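You operate a simulated robot arm through the tools that you are given. There is no shell and no other tool.

The job below is to be done with a simulated robot arm. You get a single attempt, and the scene is never put back.

JOB
Make a rose drink in the water glass: syrup first, then tap water.
Fine: 25 to 55 ml of syrup, 80 to 160 ml of water; bottle back in its spot on the worktop; tap off; glass on the drainer. Set down upright: syrup bottle, water glass.

It is judged by the outcome, as a careful person would: the job done as asked, and still so three seconds after it is handed in. It fails if anything else is knocked over, pushed out of place, dropped, spilled or broken.

ROBOT AND FRAMES
A 7-joint arm with a two-finger parallel gripper, fixed in place. Base frame: the origin is on the floor under the middle of its stand, x ahead of it, y to its left, z up; the work surface is at about z = 900. Units: mm, degrees, N and s.
With the tool pointing down near the work surface it reaches from about 480 to 920 mm from the base axis. Its first joint turns from -115.0 to 115.0 degrees. Payload 3.91 kg.
The TCP is the grasp point between the finger pads, 30 mm short of the fingertips. In the tool frame z runs along the fingers and y along their closing line. Largest opening 110 mm; finger width 20, thickness 10; the body of the gripper, 48 by 112 mm, starts 55 mm behind the TCP.
Orientation is that of the tool frame in the base frame, as a unit quaternion [w, x, y, z]. With the fingers straight down and closing along the base's y, the tool's x points along the base's -x, its y along +y and its z along -z.

CONTROLS
- The arm moves only by the tool step_arm. Its argument "steps" is a list of rows, each an object (a shift or turn left out is 0, a gripper value left out holds the last) with "delta_pos": the shift along the base's x, y, z in mm, a list of three; "rot": the turn, a rotation vector about the base's x, y, z in rad, a list of three; "fingers": the closure in counts, from 0 (fully open) to 255 (shut). In form: [{"delta_pos": [dx, dy, dz], "rot": [wx, wy, wz], "fingers": fingers}, ...]. A call has 1 to 20 rows; each row shifts and turns the commanded pose from where the row before left it. A row lasts 0.2 s, in which the tool goes at most 50 mm and 8.6 degrees; a call with a longer step from one row to the next is refused whole, and so is a gripper value outside its range. A pose out of reach is approached as far as the arm can. The call stops where the force on the tool passes 40 N (or 10 N more than at its start, if that is more) or the arm is blocked; 0.2 s more then pass. Each finger travels about 153 mm/s and halts on what it meets, pressing with about 41 N; the grip force reading is that of the motor and also rises with nothing between the fingers. The clock runs only during rows and for 0.2 s after the last one: add rows that do not move to give the fingers time. The reply holds the time, the measured pose of the TCP, the force on the tool along the base axes, the opening and the grip force, in the units named above and with some noise, with the torque about the TCP (base axes, N m) and any sound that the robot's microphone picked up.
- Cameras (640 x 400 px; columns grow to the right, rows downward): "scene" is fixed at [400.2, -647.9, 1636.3]; the picture's right is [0.96, -0.29, 0.00], its down [-0.25, -0.80, -0.55] and it looks along [0.16, 0.53, -0.84] (base axes); focal length 299 px, centre (320, 200). "wrist" rides on the gripper at [72, 17, -103] in the tool frame; the picture's right is [-0.23, 0.97, 0.00], its down [-0.76, -0.18, -0.62] and it looks along [-0.61, -0.14, 0.78] (tool axes); focal length 222 px, centre (320, 200). There is no depth. A picture from a camera that has moved, and an enlarged one, comes with that camera's place and axes in the base frame and with its lens.
- camera(camera): a new picture of that camera. The clock stands still meanwhile.
- move_column(by): slides the trunk up (or, below 0, down) by that many mm; the arm rides with it, the base frame stays. It gives what a move gives, with no picture.
- zoom(camera, box): a new picture of the part [left, top, right, bottom] of that camera's present view, enlarged. The clock stands still meanwhile.
- job_done(): hands the job in; it is judged then, once.

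Places have to be worked out from the pictures, the camera data and where the tool is seen. Open the gripper and draw the arm clear of the work before you hand the job in, unless the task says otherwise.

The tools are called after ">>>" by a JSON object that holds its "op" and its "data". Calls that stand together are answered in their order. step_arm: Moves the arm, as the interface text tells. Its arguments: {"type":"object","properties":{"steps":{"type":"array","items":{"type":"object","properties":{"delta_pos":{"type":"array","items":{"type":"number"}},"rot":{"type":"array","items":{"type":"number"}},"fingers":{"type":"number"}}}}},"required":["steps"]} The other tools are called the same way: move_column (by) moves the trunk up or down; camera (camera) takes a picture; zoom (camera, box) takes an enlarged picture of a part of a camera's view; job_done () hands the job in.

At the start:

```text
t: 0.0
tool_pos: [607.6, -273.0, 1292.7]
tcp_rot: [0.0, 0.0, 1.0, 0.0]
force: [-0.5, 0.4, 0.0]
ft_torque: [-0.01, -0.04, 0.02]
gripper_width: 110.0
grip_force: 0.1
trunk travel left (down, up): [-800.0, 190.0]
```

scene: 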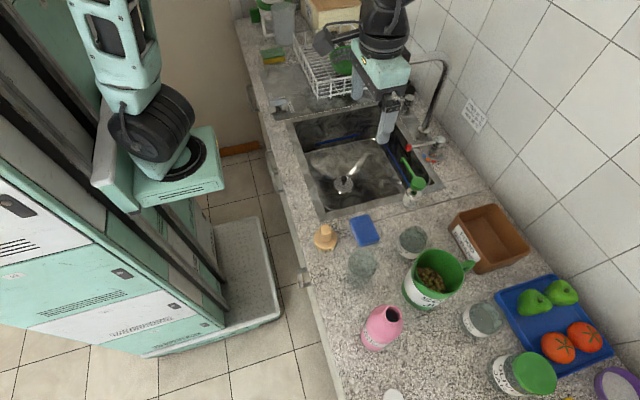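
wrist: 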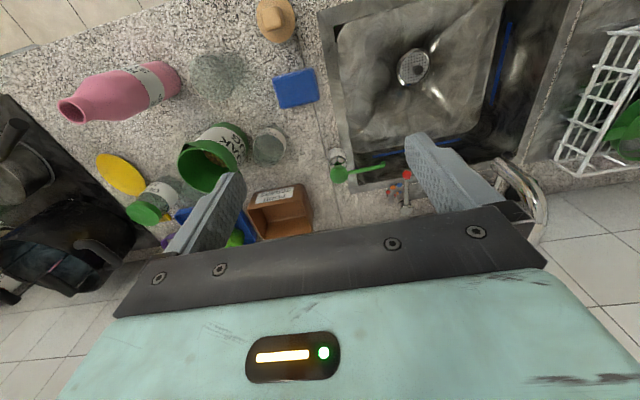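

I start by looking closely at the scene: the pink bottle, the candidate glasses, the tap and the drainer.

>>> {"op": "zoom", "data": {"camera": "scene", "box": [300, 200, 460, 300]}}

>>> {"op": "zoom", "data": {"camera": "scene", "box": [340, 280, 640, 400]}}

>>> {"op": "zoom", "data": {"camera": "scene", "box": [230, 0, 390, 100]}}

>>> {"op": "zoom", "data": {"camera": "scene", "box": [340, 80, 500, 210]}}

>>> {"op": "zoom", "data": {"camera": "wrist", "box": [40, 20, 320, 240]}}

```text
4.00 times, centred on (380, 250) of scene
camera zoom: at [400.2, -647.9, 1636.3], right [0.96, -0.29, 0.0], down [-0.25, -0.8, -0.55], along [0.16, 0.53, -0.84], focal length 1196 px, centre (80, 0)
```

zoom: 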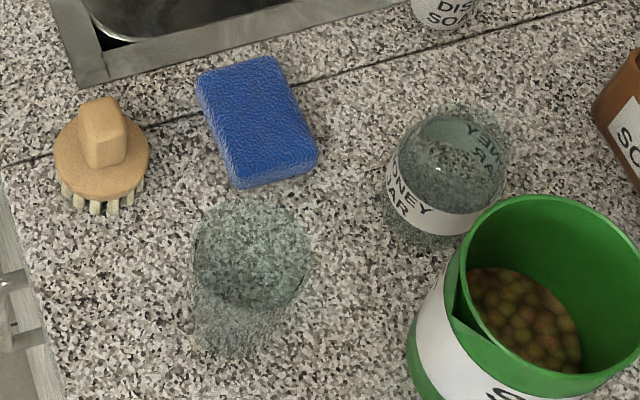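

```text
2.13 times, centred on (490, 340) of scene
camera zoom: at [400.2, -647.9, 1636.3], right [0.96, -0.29, 0.0], down [-0.25, -0.8, -0.55], along [0.16, 0.53, -0.84], focal length 638 px, centre (-43, -99)
```

zoom: 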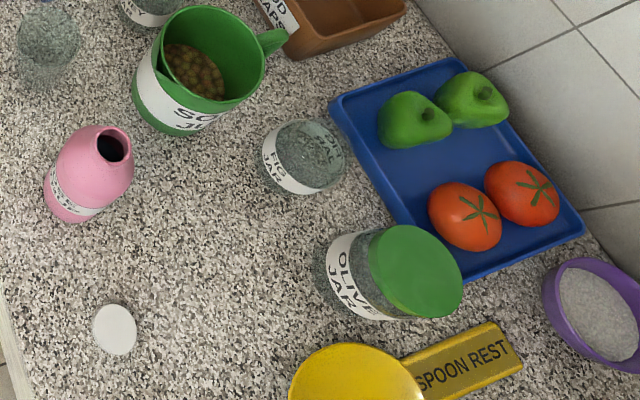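

```text
4.00 times, centred on (310, 50) of scene
camera zoom: at [400.2, -647.9, 1636.3], right [0.96, -0.29, 0.0], down [-0.25, -0.8, -0.55], along [0.16, 0.53, -0.84], focal length 1196 px, centre (360, 800)
```

zoom: 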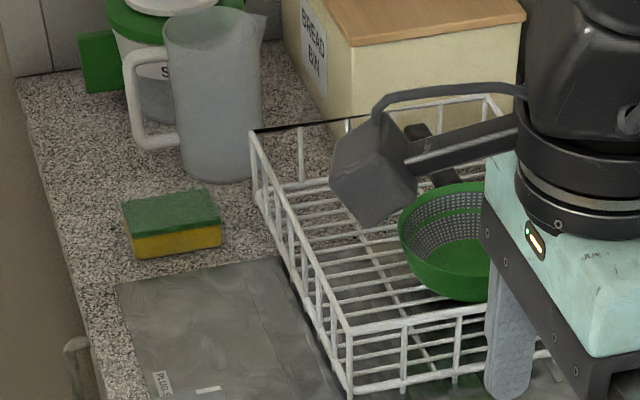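

```text
3.08 times, centred on (420, 145) of scene
camera zoom: at [400.2, -647.9, 1636.3], right [0.96, -0.29, 0.0], down [-0.25, -0.8, -0.55], along [0.16, 0.53, -0.84], focal length 920 px, centre (12, 369)
```

zoom: 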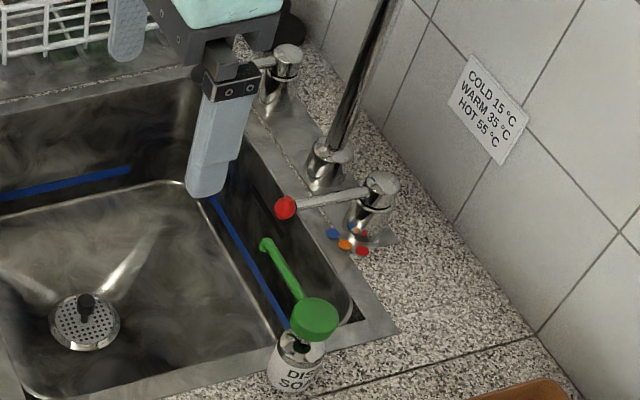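

```text
1.82 times, centred on (180, 130) of wrist
camera zoom: at [535.9, -255.1, 1397.2], right [0.23, 0.97, 0.0], down [0.76, -0.18, 0.62], along [0.61, -0.14, -0.78], focal length 404 px, centre (574, 327)
```

zoom: 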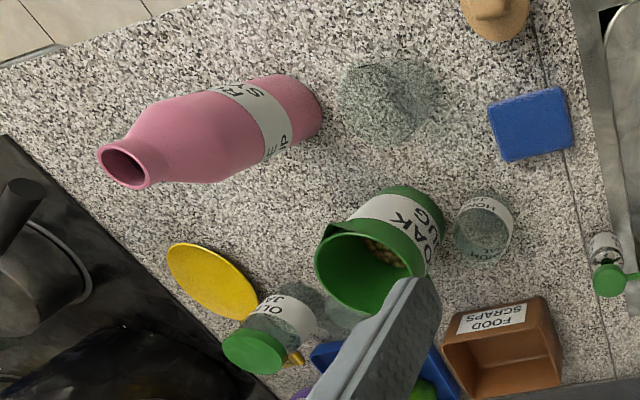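

The plain unlabelled tumbler sits near (565, -440) and the open pink bottle near (552, -578) with its mouth at about z 1100. The arm is hiding the tap, so I swing it toward the front of the bottle, pitching the tool towards horizontal, to clear the view.

>>> {"op": "step_arm", "data": {"steps": [{"delta_pos": [-20, -25, -10], "rot": [0, -0.1, 0], "fingers": 0}, {"delta_pos": [-20, -30, -15], "rot": [0, -0.1, 0]}, {"delta_pos": [-20, -30, -15], "rot": [0, -0.1, 0]}, {"delta_pos": [-20, -30, -15], "rot": [0, -0.1, 0]}, {"delta_pos": [-20, -30, -15], "rot": [0, -0.1, 0]}, {"delta_pos": [-20, -30, -15], "rot": [0, -0.1, 0]}, {"delta_pos": [-20, -30, -15], "rot": [0, -0.1, 0]}, {"delta_pos": [-20, -30, -15], "rot": [0, -0.1, 0]}, {"delta_pos": [-20, -30, -15], "rot": [0, -0.1, 0]}, {"delta_pos": [-20, -30, -10], "rot": [0, -0.1, 0]}, {"rot": [0, -0.1, 0]}, {"rot": [0, -0.1, 0]}]}}

>>> {"op": "camera", "data": {"camera": "scene"}}

>>> {"op": "camera", "data": {"camera": "wrist"}}

```text
t: 2.6
tool_pos: [407.6, -565.9, 1152.2]
tcp_rot: [0.566, 0.0, 0.825, -0.002]
force: [-0.3, -0.1, -0.5]
ft_torque: [0.0, 0.0, 0.03]
gripper_width: 109.8
grip_force: 0.0
trunk travel left (down, up): [-800.0, 190.0]
```

```text
taken
```

scene: 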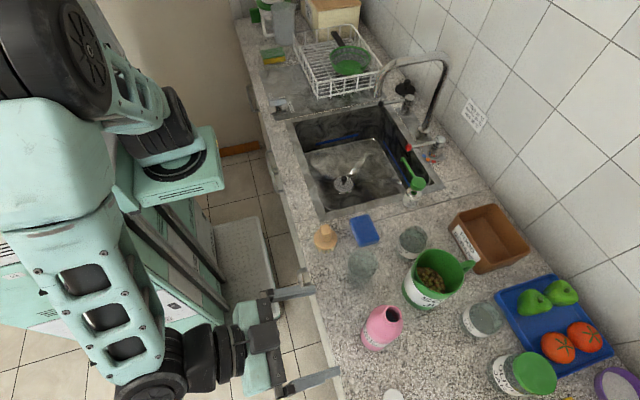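

```text
taken
camera wrist: at [285.9, -549.2, 1122.9], right [0.08, 0.97, 0.21], down [-0.31, -0.18, 0.94], along [0.95, -0.14, 0.28], focal length 222 px, centre (320, 200)
```

wrist: 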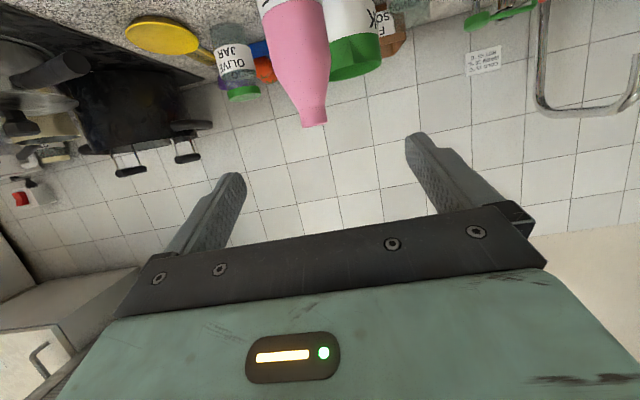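

Now the sink and tap are in clear view; I zoom in on the tap, drainer, glass and bottle.

>>> {"op": "zoom", "data": {"camera": "scene", "box": [360, 50, 480, 125]}}

>>> {"op": "zoom", "data": {"camera": "scene", "box": [380, 110, 460, 170]}}

>>> {"op": "zoom", "data": {"camera": "scene", "box": [260, 20, 400, 115]}}

>>> {"op": "zoom", "data": {"camera": "scene", "box": [340, 230, 440, 300]}}

>>> {"op": "zoom", "data": {"camera": "scene", "box": [340, 290, 460, 400]}}

>>> {"op": "zoom", "data": {"camera": "scene", "box": [280, 100, 440, 220]}}

>>> {"op": "zoom", "data": {"camera": "wrist", "box": [200, 0, 420, 140]}}

```text
5.33 times, centred on (420, 88) of scene
camera zoom: at [400.2, -647.9, 1636.3], right [0.96, -0.29, 0.0], down [-0.25, -0.8, -0.55], along [0.16, 0.53, -0.84], focal length 1595 px, centre (-213, 800)
```

zoom: 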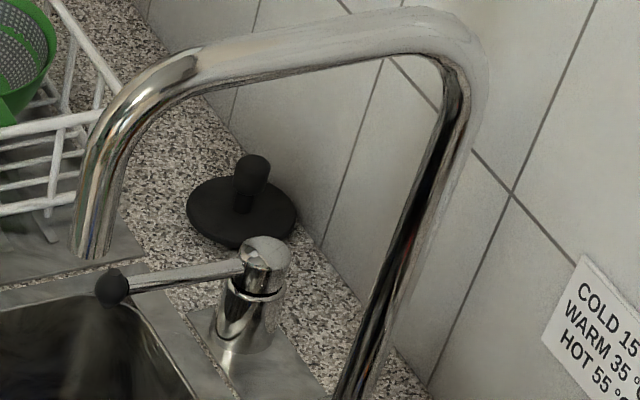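

```text
6.67 times, centred on (420, 140) of scene
camera zoom: at [400.2, -647.9, 1636.3], right [0.96, -0.29, 0.0], down [-0.25, -0.8, -0.55], along [0.16, 0.53, -0.84], focal length 1994 px, centre (-347, 600)
```

zoom: 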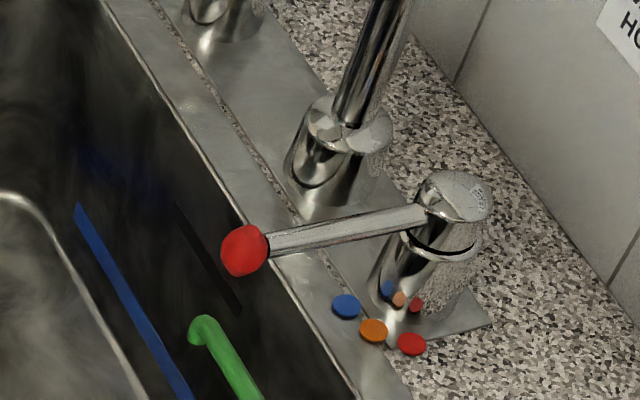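

```text
4.21 times, centred on (330, 68) of scene
camera zoom: at [400.2, -647.9, 1636.3], right [0.96, -0.29, 0.0], down [-0.25, -0.8, -0.55], along [0.16, 0.53, -0.84], focal length 1260 px, centre (278, 758)
```

zoom: 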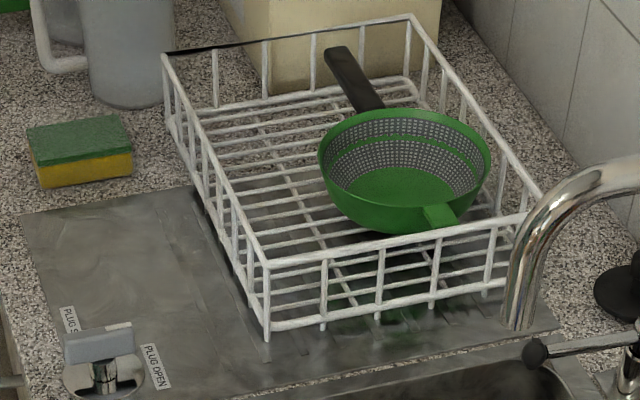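

```text
5.71 times, centred on (390, 265) of scene
camera zoom: at [400.2, -647.9, 1636.3], right [0.96, -0.29, 0.0], down [-0.25, -0.8, -0.55], along [0.16, 0.53, -0.84], focal length 1709 px, centre (-80, -171)
```

zoom: 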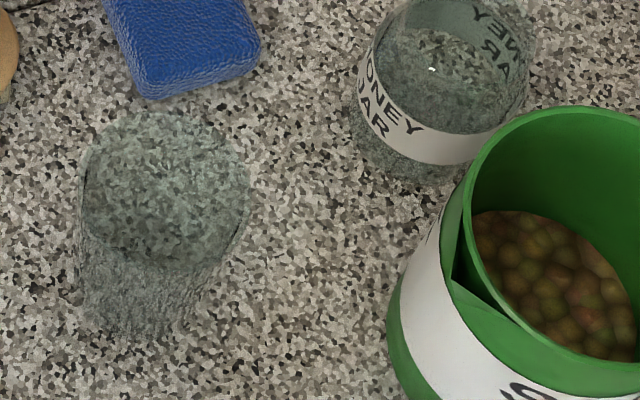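

```text
3.64 times, centred on (400, 345) of scene
camera zoom: at [400.2, -647.9, 1636.3], right [0.96, -0.29, 0.0], down [-0.25, -0.8, -0.55], along [0.16, 0.53, -0.84], focal length 1088 px, centre (29, -327)
```

zoom: 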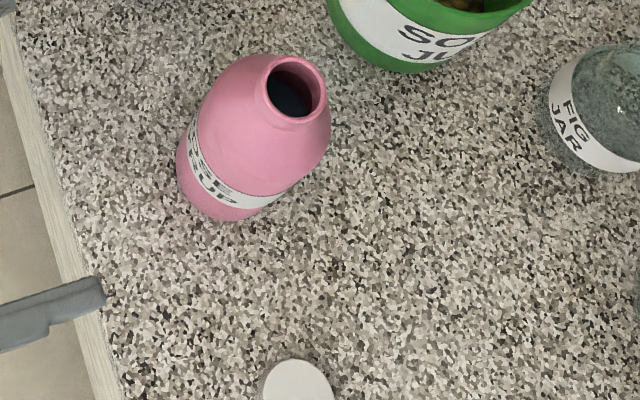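

```text
3.33 times, centred on (360, 160) of scene
camera zoom: at [400.2, -647.9, 1636.3], right [0.96, -0.29, 0.0], down [-0.25, -0.8, -0.55], along [0.16, 0.53, -0.84], focal length 997 px, centre (187, 333)
```

zoom: 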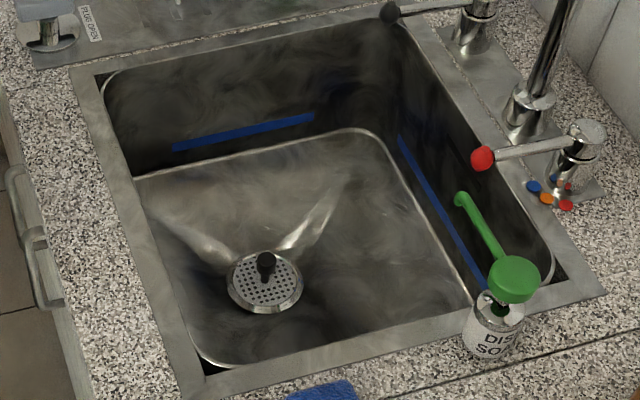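

```text
2.86 times, centred on (310, 70) of wrist
camera zoom: at [285.9, -549.2, 1122.9], right [0.08, 0.97, 0.21], down [-0.31, -0.18, 0.94], along [0.95, -0.14, 0.28], focal length 635 px, centre (349, 571)
```

zoom: 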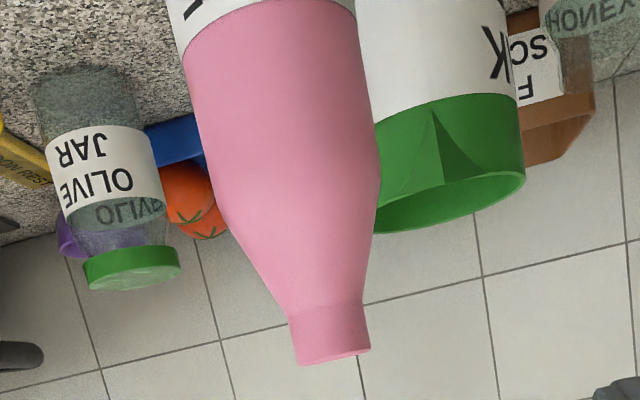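

The bottle stands at about (553, -572), ~76 mm across, ~210 mm high. I lower the horizontal, open gripper to about z 1000 in front of it, still well clear.

>>> {"op": "step_arm", "data": {"steps": [{"delta_pos": [0, -2, -38]}, {"delta_pos": [0, -2, -38]}, {"delta_pos": [0, -1, -38]}, {"delta_pos": [0, 0, -38]}, {"delta_pos": [20, 0, 0]}, {}]}}

>>> {"op": "camera", "data": {"camera": "wrist"}}

>>> {"op": "camera", "data": {"camera": "scene"}}

```text
t: 4.0
tool_pos: [428.7, -571.0, 1002.3]
tcp_rot: [0.565, 0.0, 0.825, -0.001]
force: [0.6, -0.3, -0.2]
ft_torque: [0.05, 0.01, 0.01]
gripper_width: 109.9
grip_force: 0.1
trunk travel left (down, up): [-800.0, 190.0]
```

```text
taken
camera wrist: at [306.8, -554.3, 972.7], right [0.08, 0.97, 0.21], down [-0.3, -0.18, 0.94], along [0.95, -0.14, 0.28], focal length 222 px, centre (320, 200)
```

wrist: 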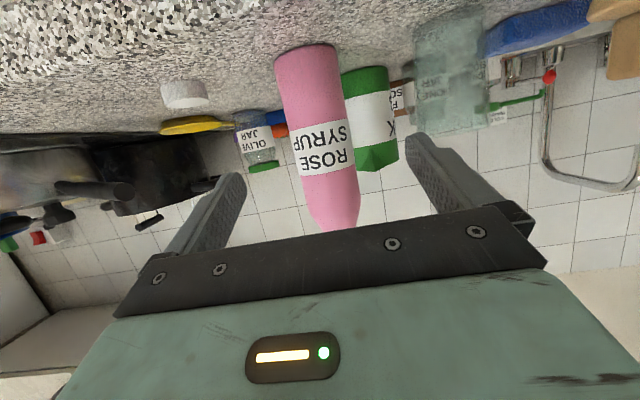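

```text
taken
```

scene: 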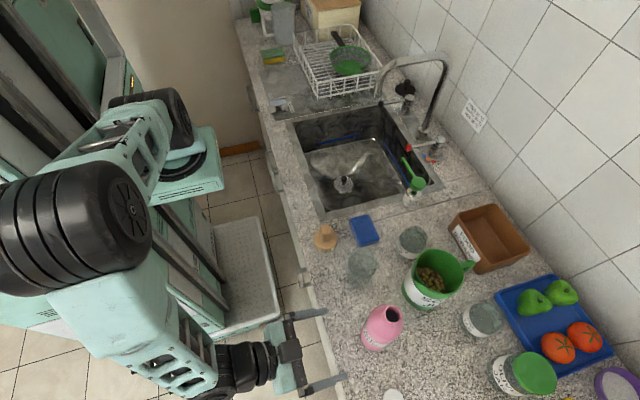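

The bottle is "ROSE SYRUP", well between the fingers. Let me zoom to get its exact centring and the glass's dimensions.

>>> {"op": "zoom", "data": {"camera": "wrist", "box": [390, 0, 530, 140]}}

>>> {"op": "zoom", "data": {"camera": "wrist", "box": [180, 30, 480, 240]}}

```text
2.86 times, centred on (460, 70) of wrist
camera zoom: at [306.8, -554.3, 972.7], right [0.08, 0.97, 0.21], down [-0.3, -0.18, 0.94], along [0.95, -0.14, 0.28], focal length 635 px, centre (-80, 571)
```

zoom: 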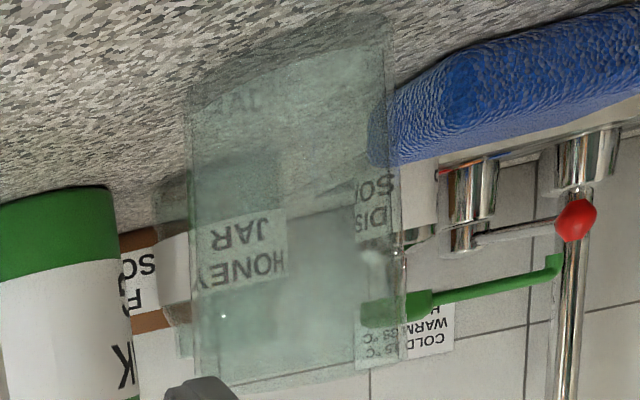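

```text
1.90 times, centred on (330, 135) of wrist
camera zoom: at [306.8, -554.3, 972.7], right [0.08, 0.97, 0.21], down [-0.3, -0.18, 0.94], along [0.95, -0.14, 0.28], focal length 423 px, centre (301, 324)
```

zoom: 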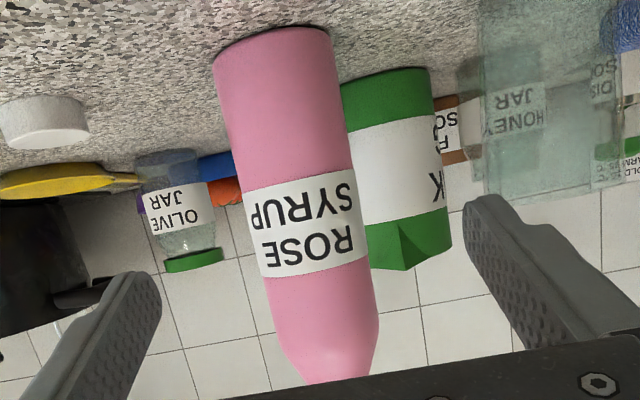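

Bottle centre reads about (553, -575); glass about (564, -436) with its rim near z 1000. I advance so the bottle lies between the pads, then close gently.

>>> {"op": "step_arm", "data": {"steps": [{"delta_pos": [20, -3, -2]}, {"delta_pos": [20, 0, 0]}, {"delta_pos": [20, 0, 0]}, {"delta_pos": [20, 0, 0]}, {"delta_pos": [20, 0, 0]}, {"delta_pos": [17, 0, 0]}, {}, {}]}}

>>> {"op": "camera", "data": {"camera": "wrist"}}

>>> {"op": "zoom", "data": {"camera": "scene", "box": [300, 270, 460, 400]}}

```text
t: 5.8
tool_pos: [544.3, -575.7, 998.4]
tcp_rot: [0.564, 0.0, 0.826, 0.0]
force: [1.2, 0.4, 0.4]
ft_torque: [-0.05, -0.03, -0.04]
gripper_width: 110.1
grip_force: 0.1
trunk travel left (down, up): [-800.0, 190.0]
```

```text
taken
camera wrist: at [422.5, -558.4, 968.8], right [0.08, 0.97, 0.21], down [-0.3, -0.18, 0.94], along [0.95, -0.14, 0.28], focal length 222 px, centre (320, 200)
```

wrist: 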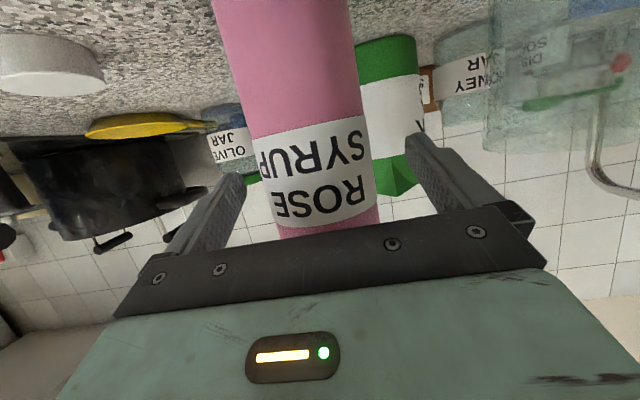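

```text
3.08 times, centred on (380, 335) of scene
camera zoom: at [400.2, -647.9, 1636.3], right [0.96, -0.29, 0.0], down [-0.25, -0.8, -0.55], along [0.16, 0.53, -0.84], focal length 920 px, centre (135, -215)
```

zoom: 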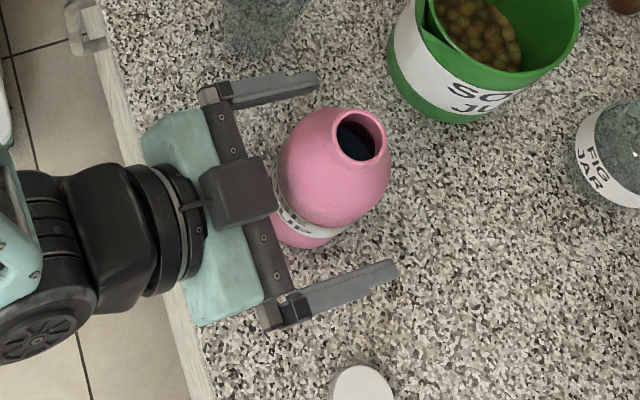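

No contact yet, and the bottle sits between the pads. Closing the fingers on it now.

>>> {"op": "step_arm", "data": {"steps": [{"fingers": 60}, {"fingers": 90}, {"fingers": 130}, {}, {}]}}

```text
t: 7.0
tool_pos: [544.1, -576.5, 998.5]
tcp_rot: [0.564, 0.0, 0.826, 0.0]
force: [0.0, 0.4, -0.7]
ft_torque: [0.09, 0.04, 0.02]
gripper_width: 61.8
grip_force: 41.1
trunk travel left (down, up): [-800.0, 190.0]
```

The grip stopped at 61.8 mm with 41 N, so the bottle is held. I lift slightly and read the weight.

>>> {"op": "step_arm", "data": {"steps": [{"delta_pos": [0, 0, 10]}, {"delta_pos": [0, 0, 20]}, {"delta_pos": [0, 0, 20]}, {}, {}, {}]}}

>>> {"op": "camera", "data": {"camera": "scene"}}

```text
t: 8.4
tool_pos: [545.0, -576.4, 1048.9]
tcp_rot: [0.565, -0.001, 0.825, 0.001]
force: [-0.9, -0.3, -3.0]
ft_torque: [0.01, 0.01, 0.02]
gripper_width: 62.1
grip_force: 41.2
trunk travel left (down, up): [-800.0, 190.0]
```

```text
taken
```

scene: 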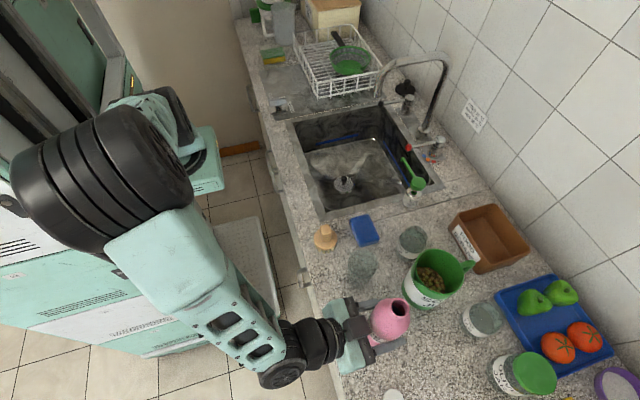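

The bottle weighs about 3 N in the grip and hangs steady. I take two still readings to learn the force noise before tilting.

>>> {"op": "step_arm", "data": {"steps": [{}, {}]}}

>>> {"op": "step_arm", "data": {"steps": [{}, {}]}}

>>> {"op": "step_arm", "data": {"steps": [{}, {}]}}

>>> {"op": "step_arm", "data": {"steps": [{}]}}

```text
t: 9.0
tool_pos: [545.2, -576.8, 1047.6]
tcp_rot: [0.564, 0.0, 0.826, 0.0]
force: [-0.4, -1.2, -3.5]
ft_torque: [0.01, 0.03, 0.0]
gripper_width: 61.8
grip_force: 40.7
trunk travel left (down, up): [-800.0, 190.0]
```

```text
t: 9.6
tool_pos: [544.5, -576.6, 1048.1]
tcp_rot: [0.564, 0.0, 0.826, 0.0]
force: [1.4, -0.2, -2.6]
ft_torque: [0.0, 0.06, 0.0]
gripper_width: 61.7
grip_force: 41.0
trunk travel left (down, up): [-800.0, 190.0]
```

```text
t: 10.2
tool_pos: [544.9, -576.8, 1047.5]
tcp_rot: [0.564, 0.001, 0.826, -0.001]
force: [-0.1, 0.6, -2.9]
ft_torque: [-0.01, 0.02, -0.01]
gripper_width: 61.8
grip_force: 41.1
trunk travel left (down, up): [-800.0, 190.0]
```

```text
t: 10.6
tool_pos: [544.3, -576.9, 1047.2]
tcp_rot: [0.564, 0.0, 0.825, 0.0]
force: [0.7, -0.3, -3.8]
ft_torque: [0.02, 0.01, 0.02]
gripper_width: 61.6
grip_force: 41.4
trunk travel left (down, up): [-800.0, 190.0]
```

Force noise is about 0.5 N, so I'll judge the pour mainly by sight of the glass. Now I roll the bottle to about 60° toward the glass (+y), which should still be below its pouring angle.

>>> {"op": "step_arm", "data": {"steps": [{"delta_pos": [1, 2, 2], "rot": [-0.1, 0, 0]}, {"delta_pos": [1, 2, 2], "rot": [-0.1, 0, 0]}, {"delta_pos": [1, 2, 2], "rot": [-0.1, 0, 0]}, {"delta_pos": [1, 2, 2], "rot": [-0.1, 0, 0]}, {"delta_pos": [1, 2, 2], "rot": [-0.1, 0, 0]}, {"delta_pos": [1, 2, 2], "rot": [-0.1, 0, 0]}, {"delta_pos": [1, 2, 2], "rot": [-0.1, 0, 0]}, {"delta_pos": [1, 2, 1], "rot": [-0.1, 0, 0]}, {"delta_pos": [1, 2, 0], "rot": [-0.1, 0, 0]}, {"delta_pos": [1, 2, 0], "rot": [-0.1, 0, 0]}, {}, {}]}}

>>> {"op": "camera", "data": {"camera": "scene"}}

>>> {"op": "camera", "data": {"camera": "wrist"}}

>>> {"op": "zoom", "data": {"camera": "scene", "box": [300, 220, 460, 340]}}

```text
t: 13.2
tool_pos: [555.7, -567.0, 1095.2]
tcp_rot: [0.494, -0.271, 0.731, -0.385]
force: [0.1, -0.1, -3.8]
ft_torque: [0.0, 0.05, -0.03]
gripper_width: 61.7
grip_force: 40.7
out of reach, approached as far as the arm can: row 10
trunk travel left (down, up): [-800.0, 190.0]
```

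```text
taken
```

scene: 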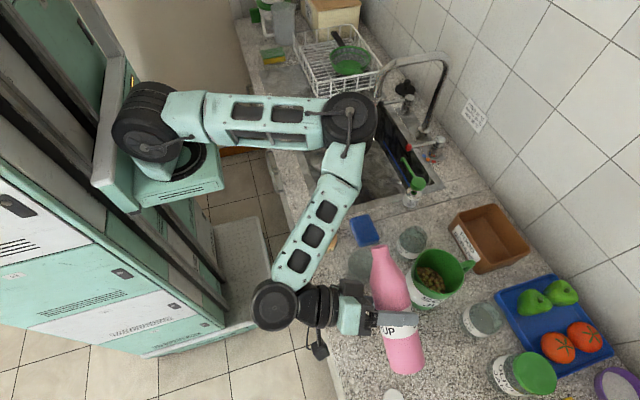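

```text
taken
camera wrist: at [433.2, -582.4, 1067.0], right [0.07, 0.72, -0.69], down [-0.3, 0.68, 0.67], along [0.95, 0.16, 0.26], focal length 222 px, centre (320, 200)
```

wrist: 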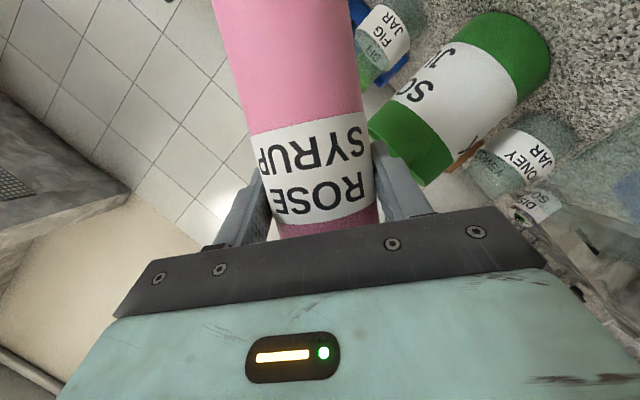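

```text
3.33 times, centred on (380, 280) of scene
camera zoom: at [400.2, -647.9, 1636.3], right [0.96, -0.29, 0.0], down [-0.25, -0.8, -0.55], along [0.16, 0.53, -0.84], focal length 997 px, centre (120, -67)
```

zoom: 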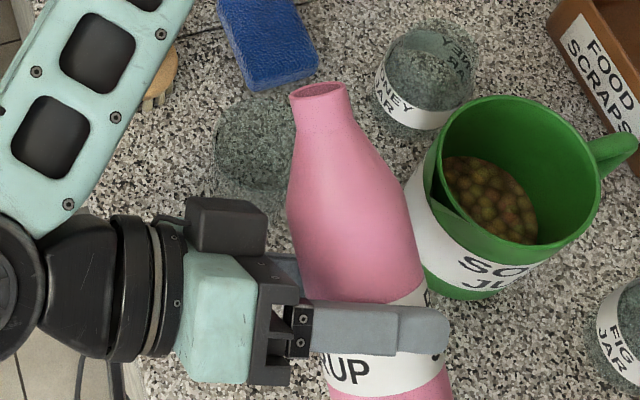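

The bottle reached 57° but the arm hit a joint limit and sits ~30 mm higher than asked (z 1095). I lower the trunk so the same arm posture comes down, rather than forcing the joints.

>>> {"op": "move_column", "data": {"by": -35}}

>>> {"op": "camera", "data": {"camera": "scene"}}

```text
t: 14.0
tool_pos: [556.5, -567.0, 1060.5]
tcp_rot: [0.494, -0.271, 0.731, -0.385]
force: [-0.4, -0.3, -3.5]
ft_torque: [0.0, 0.01, -0.03]
gripper_width: 61.9
grip_force: 40.7
trunk travel left (down, up): [-765.0, 225.0]
```

```text
taken
```

scene: 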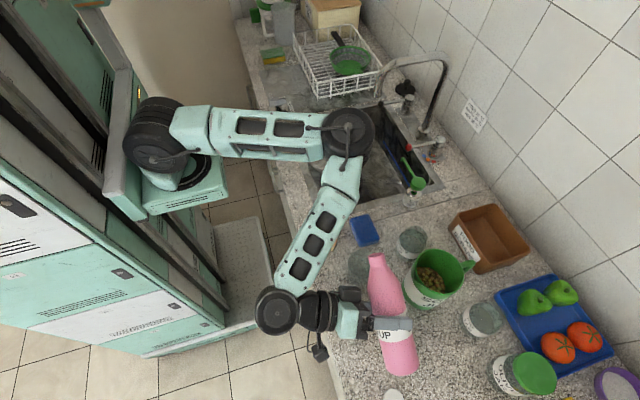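

The bottle is now at z 1060 at the same tilt. I shift it so the lip will be over the glass centre and see whether the arm accepts more roll, in small steps.

>>> {"op": "step_arm", "data": {"steps": [{"delta_pos": [0, 4, 0], "rot": [-0.05, 0, 0]}, {"delta_pos": [0, 4, 0], "rot": [-0.05, 0, 0]}, {"delta_pos": [0, 3, 0], "rot": [-0.05, 0, 0]}, {}]}}

>>> {"op": "zoom", "data": {"camera": "scene", "box": [300, 220, 460, 340]}}

```text
t: 15.0
tool_pos: [556.7, -570.1, 1120.5]
tcp_rot: [0.471, -0.306, 0.705, -0.432]
force: [-0.4, 0.0, -2.6]
ft_torque: [0.01, 0.03, 0.01]
gripper_width: 61.2
grip_force: 40.8
out of reach, approached as far as the arm can: row 1, 2, 3
trunk travel left (down, up): [-765.0, 225.0]
```

```text
3.33 times, centred on (380, 280) of scene
camera zoom: at [400.2, -647.9, 1636.3], right [0.96, -0.29, 0.0], down [-0.25, -0.8, -0.55], along [0.16, 0.53, -0.84], focal length 997 px, centre (120, -67)
```

zoom: 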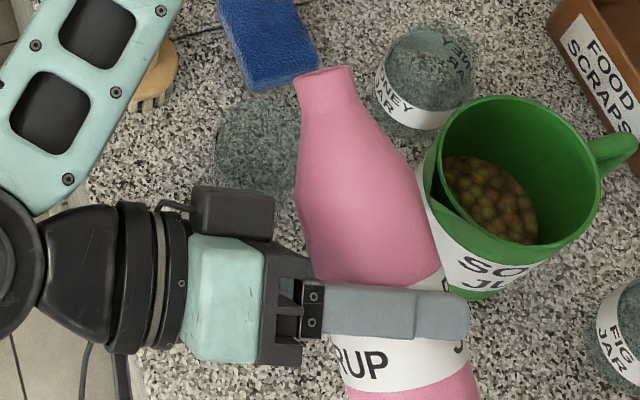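

The arm does accept the roll but only by rising, so this roll direction is near a joint limit. I'll set the bottle upright again and try pouring the other way (from the +y side of the glass, leaning toward -y), where the wrist may have more range.

>>> {"op": "step_arm", "data": {"steps": [{"delta_pos": [0, 0, 0], "rot": [0.1, 0, 0]}, {"delta_pos": [0, 0, 0], "rot": [0.1, 0, 0]}, {"delta_pos": [0, 0, 5], "rot": [0.1, 0, 0]}, {"delta_pos": [0, 0, 10], "rot": [0.1, 0, 0]}, {"delta_pos": [0, 0, 10], "rot": [0.1, 0, 0]}, {"delta_pos": [0, 0, 10], "rot": [0.1, 0, 0]}, {"delta_pos": [0, 0, 10], "rot": [0.1, 0, 0]}, {"delta_pos": [0, 0, 10], "rot": [0.1, 0, 0]}, {"delta_pos": [0, 0, 10], "rot": [0.1, 0, 0]}, {"delta_pos": [0, 0, 10], "rot": [0.1, 0, 0]}, {"delta_pos": [0, 0, 0], "rot": [0.1, 0, 0]}, {"rot": [0.05, 0, 0]}, {}]}}

>>> {"op": "camera", "data": {"camera": "scene"}}

```text
t: 17.8
tool_pos: [558.8, -570.0, 1195.6]
tcp_rot: [0.563, -0.001, 0.826, 0.014]
force: [0.3, -1.1, -3.7]
ft_torque: [0.0, 0.02, -0.03]
gripper_width: 61.5
grip_force: 40.8
trunk travel left (down, up): [-765.0, 225.0]
```

```text
taken
```

scene: 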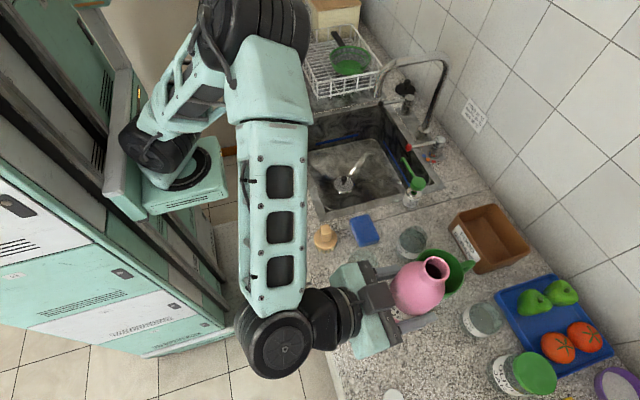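

Upright again at z 1195 (each call starts from the measured pose, good to know). Now I carry the bottle upright over to the +y side of the glass, staying ~90 mm above its rim.

>>> {"op": "step_arm", "data": {"steps": [{"delta_pos": [0, 15, 0]}, {"delta_pos": [0, 30, 0]}, {"delta_pos": [0, 35, 0]}, {"delta_pos": [0, 35, 0]}, {"delta_pos": [0, 35, 0]}, {"delta_pos": [0, 35, 0]}, {"delta_pos": [0, 35, 0]}, {"delta_pos": [0, 20, 0]}, {}]}}

>>> {"op": "step_arm", "data": {"steps": [{"rot": [0.1, 0, 0]}, {"rot": [0.1, 0, 0]}, {"rot": [0.1, 0, 0]}, {"rot": [0.1, 0, 0]}, {"rot": [0.1, 0, 0]}, {"rot": [0.1, 0, 0]}, {"rot": [0.1, 0, 0]}, {"rot": [0.1, 0, 0]}, {"rot": [0.1, 0, 0]}, {}]}}

>>> {"op": "camera", "data": {"camera": "scene"}}

```text
t: 19.8
tool_pos: [561.4, -339.2, 1199.6]
tcp_rot: [0.562, 0.0, 0.827, 0.013]
force: [-0.3, -0.6, -3.6]
ft_torque: [-0.03, 0.03, -0.01]
gripper_width: 61.6
grip_force: 40.7
out of reach, approached as far as the arm can: row 8
trunk travel left (down, up): [-765.0, 225.0]
```

```text
t: 22.0
tool_pos: [561.8, -338.7, 1198.6]
tcp_rot: [0.506, 0.245, 0.739, 0.371]
force: [-0.1, -0.9, -2.3]
ft_torque: [-0.02, 0.05, 0.05]
gripper_width: 61.6
grip_force: 40.2
trunk travel left (down, up): [-765.0, 225.0]
```

```text
taken
```

scene: 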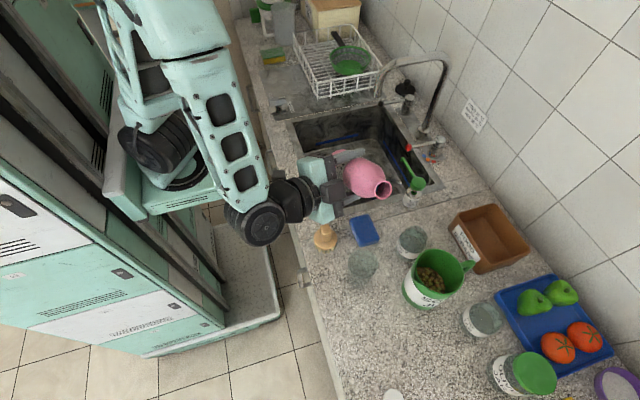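

This direction works: 52° reached with no drift, and the glass stays visible. I lower toward pouring height and shift so the lip lines up with the glass.

>>> {"op": "step_arm", "data": {"steps": [{"delta_pos": [0, 4, -25]}, {"delta_pos": [0, 4, -30]}, {"delta_pos": [0, 4, -30]}, {"delta_pos": [-2, 4, -25]}, {"delta_pos": [-2, 2, -15]}, {}, {}]}}

>>> {"op": "camera", "data": {"camera": "scene"}}

>>> {"op": "camera", "data": {"camera": "wrist"}}

```text
t: 23.6
tool_pos: [558.5, -321.8, 1073.0]
tcp_rot: [0.507, 0.245, 0.739, 0.371]
force: [-0.3, 0.5, -3.5]
ft_torque: [0.01, 0.0, -0.01]
gripper_width: 61.7
grip_force: 40.5
trunk travel left (down, up): [-765.0, 225.0]
```

```text
taken
```

scene: 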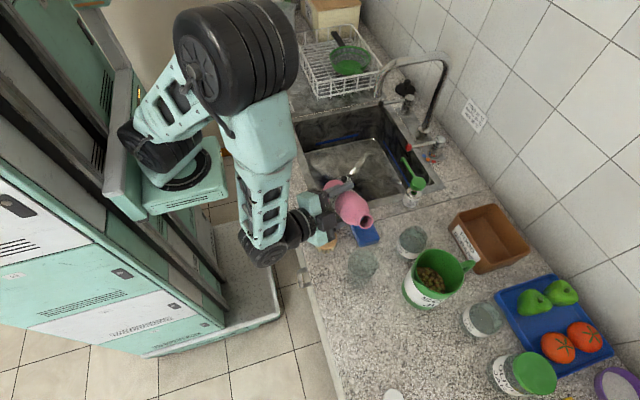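

```text
taken
camera wrist: at [435.9, -288.4, 1068.0], right [0.07, 0.42, 0.9], down [-0.3, -0.86, 0.42], along [0.95, -0.3, 0.07], focal length 222 px, centre (320, 200)
```

wrist: 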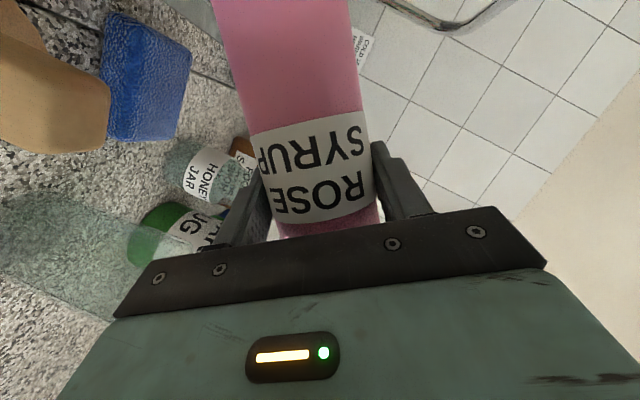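

Before rolling further I check clearance between the gripper and the brush beneath it.

>>> {"op": "zoom", "data": {"camera": "scene", "box": [270, 170, 430, 300]}}

>>> {"op": "zoom", "data": {"camera": "wrist", "box": [0, 0, 260, 330]}}

```text
3.08 times, centred on (350, 235) of scene
camera zoom: at [400.2, -647.9, 1636.3], right [0.96, -0.29, 0.0], down [-0.25, -0.8, -0.55], along [0.16, 0.53, -0.84], focal length 920 px, centre (228, 92)
```

zoom: 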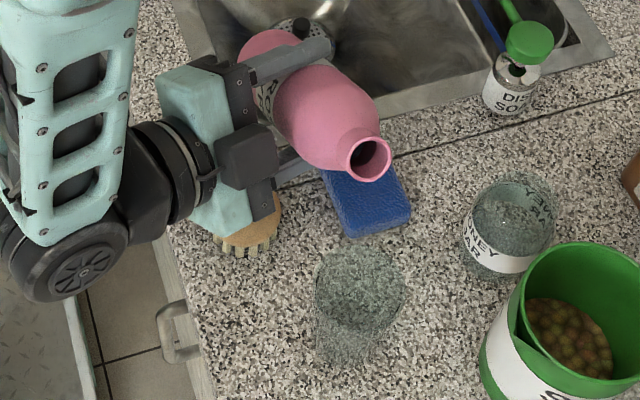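

```text
1.21 times, centred on (130, 165) of wrist
camera zoom: at [435.9, -288.4, 1068.0], right [0.07, 0.42, 0.9], down [-0.3, -0.86, 0.42], along [0.95, -0.3, 0.07], focal length 269 px, centre (550, 242)
```

zoom: 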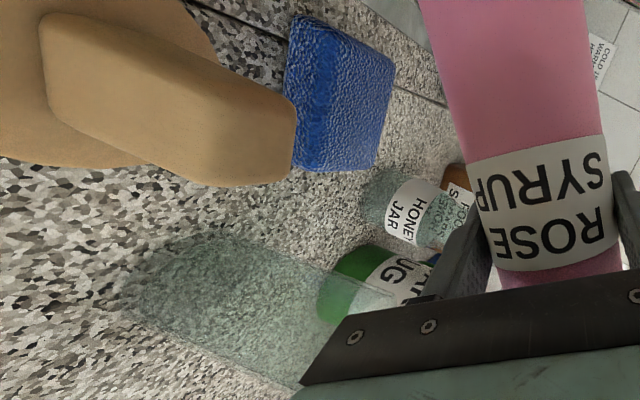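

The brush handle top is near z 1005 under the gripper, so I keep height. I'll spin the held bottle about its own axis (tool more downward-pointing), which lifts the gripper body away from the brush without changing the tilt of the bottle.

>>> {"op": "step_arm", "data": {"steps": [{"delta_pos": [0, 2, 4], "rot": [0, 0.095, -0.074]}, {"delta_pos": [0, 2, 4], "rot": [0, 0.095, -0.074]}, {"delta_pos": [0, 2, 4], "rot": [0, 0.095, -0.074]}, {"delta_pos": [0, 2, 4], "rot": [0, 0.095, -0.074]}, {"delta_pos": [0, 0, 4], "rot": [0, 0.095, -0.074]}, {}, {}]}}

>>> {"op": "zoom", "data": {"camera": "scene", "box": [270, 170, 430, 300]}}

>>> {"op": "camera", "data": {"camera": "wrist"}}

```text
t: 25.2
tool_pos: [571.3, -330.2, 1093.5]
tcp_rot: [0.378, 0.455, 0.78, 0.204]
force: [0.3, -0.7, -3.4]
ft_torque: [0.02, -0.01, 0.01]
gripper_width: 61.6
grip_force: 41.4
out of reach, approached as far as the arm can: row 2, 3, 4
trunk travel left (down, up): [-765.0, 225.0]
```

```text
3.08 times, centred on (350, 235) of scene
camera zoom: at [400.2, -647.9, 1636.3], right [0.96, -0.29, 0.0], down [-0.25, -0.8, -0.55], along [0.16, 0.53, -0.84], focal length 920 px, centre (228, 92)
```

zoom: 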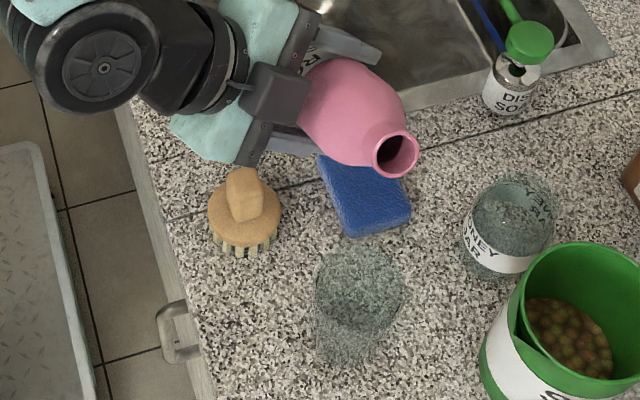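

```text
taken
camera wrist: at [478.6, -255.5, 1140.8], right [0.61, 0.29, 0.74], down [-0.35, -0.73, 0.58], along [0.71, -0.62, -0.34], focal length 222 px, centre (320, 200)
```

wrist: 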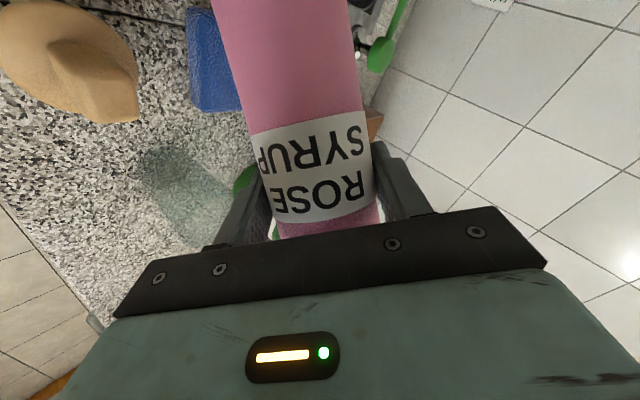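

Tilt is still ~53° and the gripper now clears the brush. I move the TCP toward (557, -312, 1075) and roll a little more, watching whether the arm accepts it.

>>> {"op": "step_arm", "data": {"steps": [{"delta_pos": [-5, 6, -5]}, {"delta_pos": [-5, 6, -5]}, {"delta_pos": [-4, 6, -5]}, {}, {}]}}

>>> {"op": "step_arm", "data": {"steps": [{"rot": [0.08, 0, 0]}, {"rot": [0.08, 0, 0]}, {"rot": [0.08, 0, 0]}, {}, {}]}}

>>> {"op": "zoom", "data": {"camera": "scene", "box": [270, 170, 430, 300]}}

```text
t: 26.4
tool_pos: [573.4, -328.7, 1079.6]
tcp_rot: [0.378, 0.454, 0.78, 0.205]
force: [0.6, -0.2, -3.1]
ft_torque: [0.05, -0.01, -0.03]
gripper_width: 61.7
grip_force: 40.9
out of reach, approached as far as the arm can: row 1, 2, 3
trunk travel left (down, up): [-765.0, 225.0]
```

```text
t: 27.6
tool_pos: [573.3, -328.1, 1080.6]
tcp_rot: [0.321, 0.498, 0.75, 0.296]
force: [-0.2, 0.2, -3.9]
ft_torque: [0.03, 0.02, 0.01]
gripper_width: 61.8
grip_force: 41.2
trunk travel left (down, up): [-765.0, 225.0]
```

```text
3.08 times, centred on (350, 235) of scene
camera zoom: at [400.2, -647.9, 1636.3], right [0.96, -0.29, 0.0], down [-0.25, -0.8, -0.55], along [0.16, 0.53, -0.84], focal length 920 px, centre (228, 92)
```

zoom: 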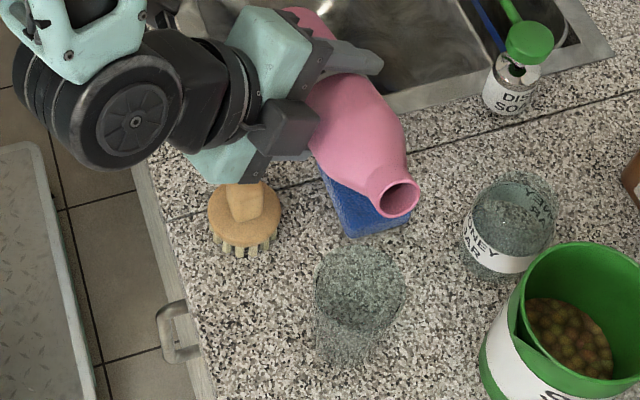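

The roll is accepted (now ~66°), but the arm is too folded to come closer in x. Raising the trunk and then reaching down should unfold it.

>>> {"op": "move_column", "data": {"by": 130}}

>>> {"op": "step_arm", "data": {"steps": [{"delta_pos": [-4, 4, -25]}, {"delta_pos": [-4, 4, -30]}, {"delta_pos": [-4, 4, -30]}, {"delta_pos": [-4, 4, -30]}, {"delta_pos": [0, 0, -15]}, {}, {}]}}

>>> {"op": "zoom", "data": {"camera": "scene", "box": [270, 170, 430, 300]}}

```text
t: 29.2
tool_pos: [573.1, -328.9, 1209.2]
tcp_rot: [0.322, 0.497, 0.75, 0.296]
force: [0.6, -0.7, -3.4]
ft_torque: [0.01, 0.0, 0.04]
gripper_width: 61.8
grip_force: 40.5
trunk travel left (down, up): [-895.0, 95.0]
```

```text
t: 30.8
tool_pos: [558.7, -314.1, 1079.1]
tcp_rot: [0.321, 0.497, 0.75, 0.296]
force: [0.6, 0.2, -3.7]
ft_torque: [0.03, 0.04, 0.01]
gripper_width: 61.6
grip_force: 40.6
trunk travel left (down, up): [-895.0, 95.0]
```

```text
3.08 times, centred on (350, 235) of scene
camera zoom: at [400.2, -647.9, 1636.3], right [0.96, -0.29, 0.0], down [-0.25, -0.8, -0.55], along [0.16, 0.53, -0.84], focal length 920 px, centre (228, 92)
```

zoom: 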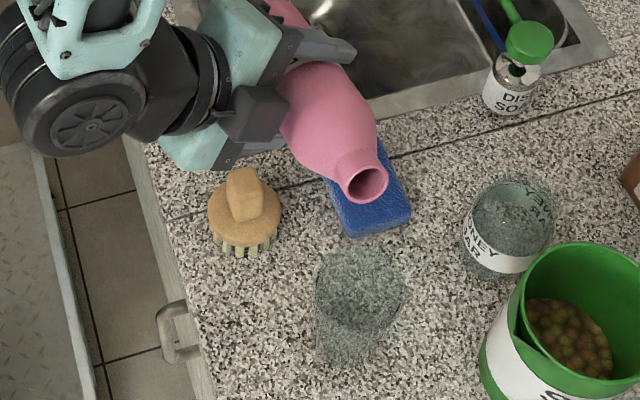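

Positions line up: mouth at about (562, -415), glass at (564, -436). I lower to TCP z 1050 and roll to about 74°, then check for any flow.

>>> {"op": "step_arm", "data": {"steps": [{"delta_pos": [0, 0, -10], "rot": [0.047, 0, 0]}, {"delta_pos": [0, 0, -10], "rot": [0.047, 0, 0]}, {"delta_pos": [0, 1, -9], "rot": [0.047, 0, 0]}, {}, {}]}}

>>> {"op": "zoom", "data": {"camera": "scene", "box": [320, 200, 420, 290]}}

>>> {"op": "camera", "data": {"camera": "wrist"}}

```text
t: 32.0
tool_pos: [557.9, -311.8, 1051.3]
tcp_rot: [0.286, 0.518, 0.727, 0.348]
force: [0.9, 0.8, -3.9]
ft_torque: [0.0, 0.02, 0.02]
gripper_width: 61.7
grip_force: 41.0
trunk travel left (down, up): [-895.0, 95.0]
```

```text
4.44 times, centred on (370, 245) of scene
camera zoom: at [400.2, -647.9, 1636.3], right [0.96, -0.29, 0.0], down [-0.25, -0.8, -0.55], along [0.16, 0.53, -0.84], focal length 1330 px, centre (98, 0)
```

zoom: 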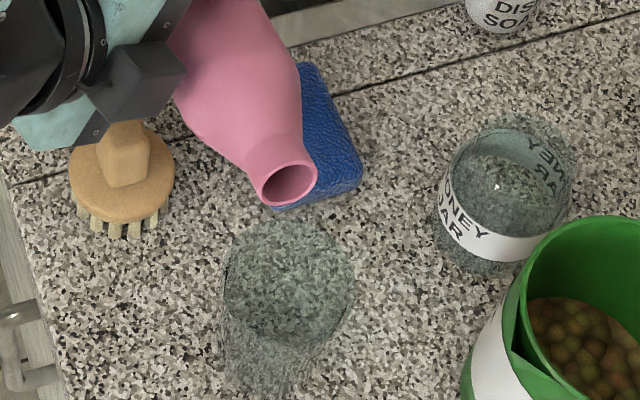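

```text
taken
camera wrist: at [465.3, -260.5, 1123.1], right [0.61, 0.0, 0.79], down [-0.35, -0.9, 0.27], along [0.71, -0.45, -0.55], focal length 222 px, centre (320, 200)
```

wrist: 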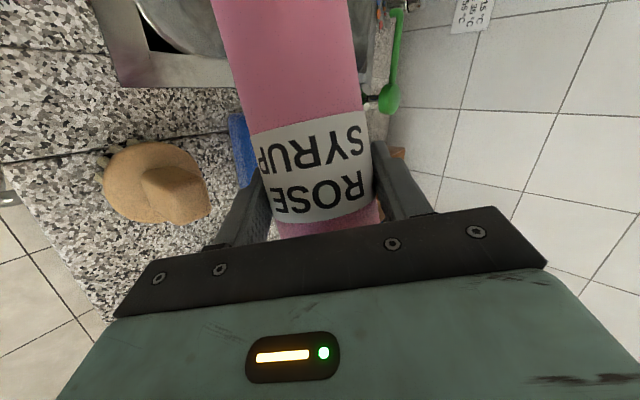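

The mouth is right above the near part of the glass and nothing flows yet at ~74.5°. I go on in small rolls, checking the glass after each.

>>> {"op": "step_arm", "data": {"steps": [{"rot": [0.035, 0, 0]}, {"rot": [0.035, 0, 0]}, {}, {}]}}

>>> {"op": "zoom", "data": {"camera": "scene", "box": [320, 200, 420, 290]}}

```text
t: 33.0
tool_pos: [557.4, -312.7, 1052.3]
tcp_rot: [0.268, 0.528, 0.714, 0.373]
force: [-0.4, 0.5, -3.4]
ft_torque: [-0.01, 0.0, -0.01]
gripper_width: 61.4
grip_force: 41.0
trunk travel left (down, up): [-895.0, 95.0]
```

```text
4.44 times, centred on (370, 245) of scene
camera zoom: at [400.2, -647.9, 1636.3], right [0.96, -0.29, 0.0], down [-0.25, -0.8, -0.55], along [0.16, 0.53, -0.84], focal length 1330 px, centre (98, 0)
```

zoom: 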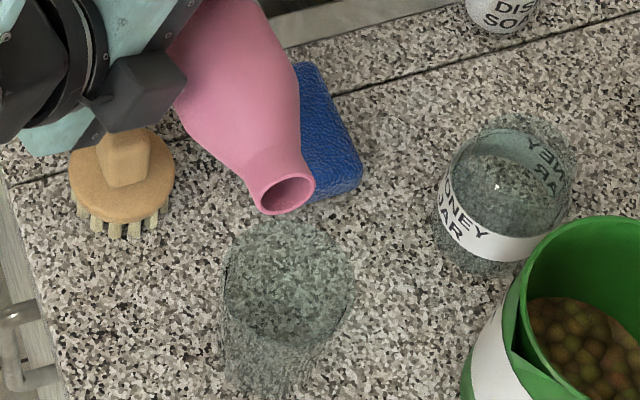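

No flow yet at ~78.5°. Another small roll.

>>> {"op": "step_arm", "data": {"steps": [{"rot": [0.03, 0, 0]}, {"rot": [0.03, 0, 0]}, {}, {}]}}

>>> {"op": "zoom", "data": {"camera": "scene", "box": [320, 200, 420, 290]}}

```text
t: 34.0
tool_pos: [557.8, -311.9, 1050.5]
tcp_rot: [0.252, 0.537, 0.702, 0.395]
force: [-1.1, 0.2, -4.0]
ft_torque: [0.02, 0.01, 0.0]
gripper_width: 61.9
grip_force: 41.1
trunk travel left (down, up): [-895.0, 95.0]
```

```text
4.44 times, centred on (370, 245) of scene
camera zoom: at [400.2, -647.9, 1636.3], right [0.96, -0.29, 0.0], down [-0.25, -0.8, -0.55], along [0.16, 0.53, -0.84], focal length 1330 px, centre (98, 0)
```

zoom: 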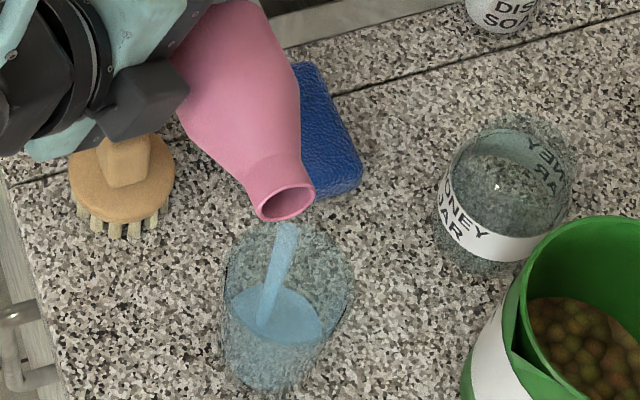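

Syrup is now pouring cleanly into the glass. I roll back at once to stop and measure what has gone in.

>>> {"op": "step_arm", "data": {"steps": [{"rot": [-0.15, 0, 0]}, {"rot": [-0.15, 0, 0]}, {"rot": [-0.05, 0, 0]}, {}]}}

>>> {"op": "zoom", "data": {"camera": "scene", "box": [340, 230, 400, 290]}}

>>> {"op": "camera", "data": {"camera": "wrist"}}

```text
t: 35.0
tool_pos: [557.6, -312.3, 1050.5]
tcp_rot: [0.341, 0.485, 0.76, 0.265]
force: [0.9, 0.4, -3.6]
ft_torque: [0.03, 0.03, 0.01]
gripper_width: 61.8
grip_force: 41.4
trunk travel left (down, up): [-895.0, 95.0]
```

```text
6.67 times, centred on (370, 260) of scene
camera zoom: at [400.2, -647.9, 1636.3], right [0.96, -0.29, 0.0], down [-0.25, -0.8, -0.55], along [0.16, 0.53, -0.84], focal length 1994 px, centre (-13, -200)
```

zoom: 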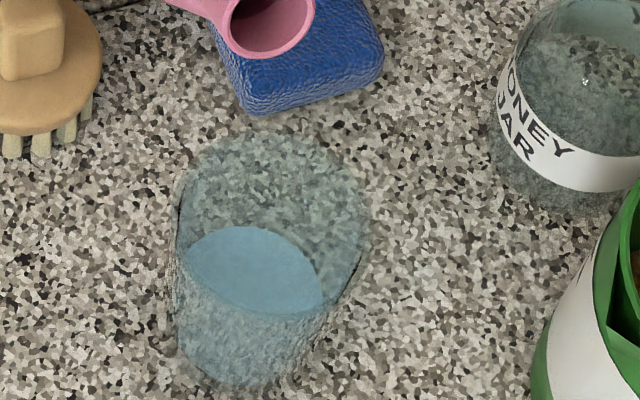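

```text
taken
camera wrist: at [464.7, -246.1, 1110.1], right [0.61, 0.17, 0.77], down [-0.35, -0.81, 0.46], along [0.71, -0.55, -0.43], focal length 222 px, centre (320, 200)
```

wrist: 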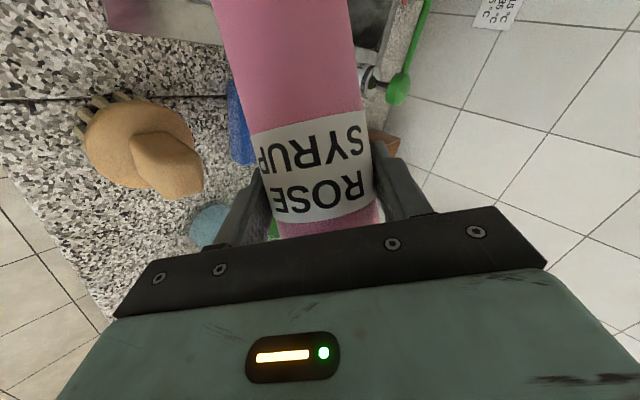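

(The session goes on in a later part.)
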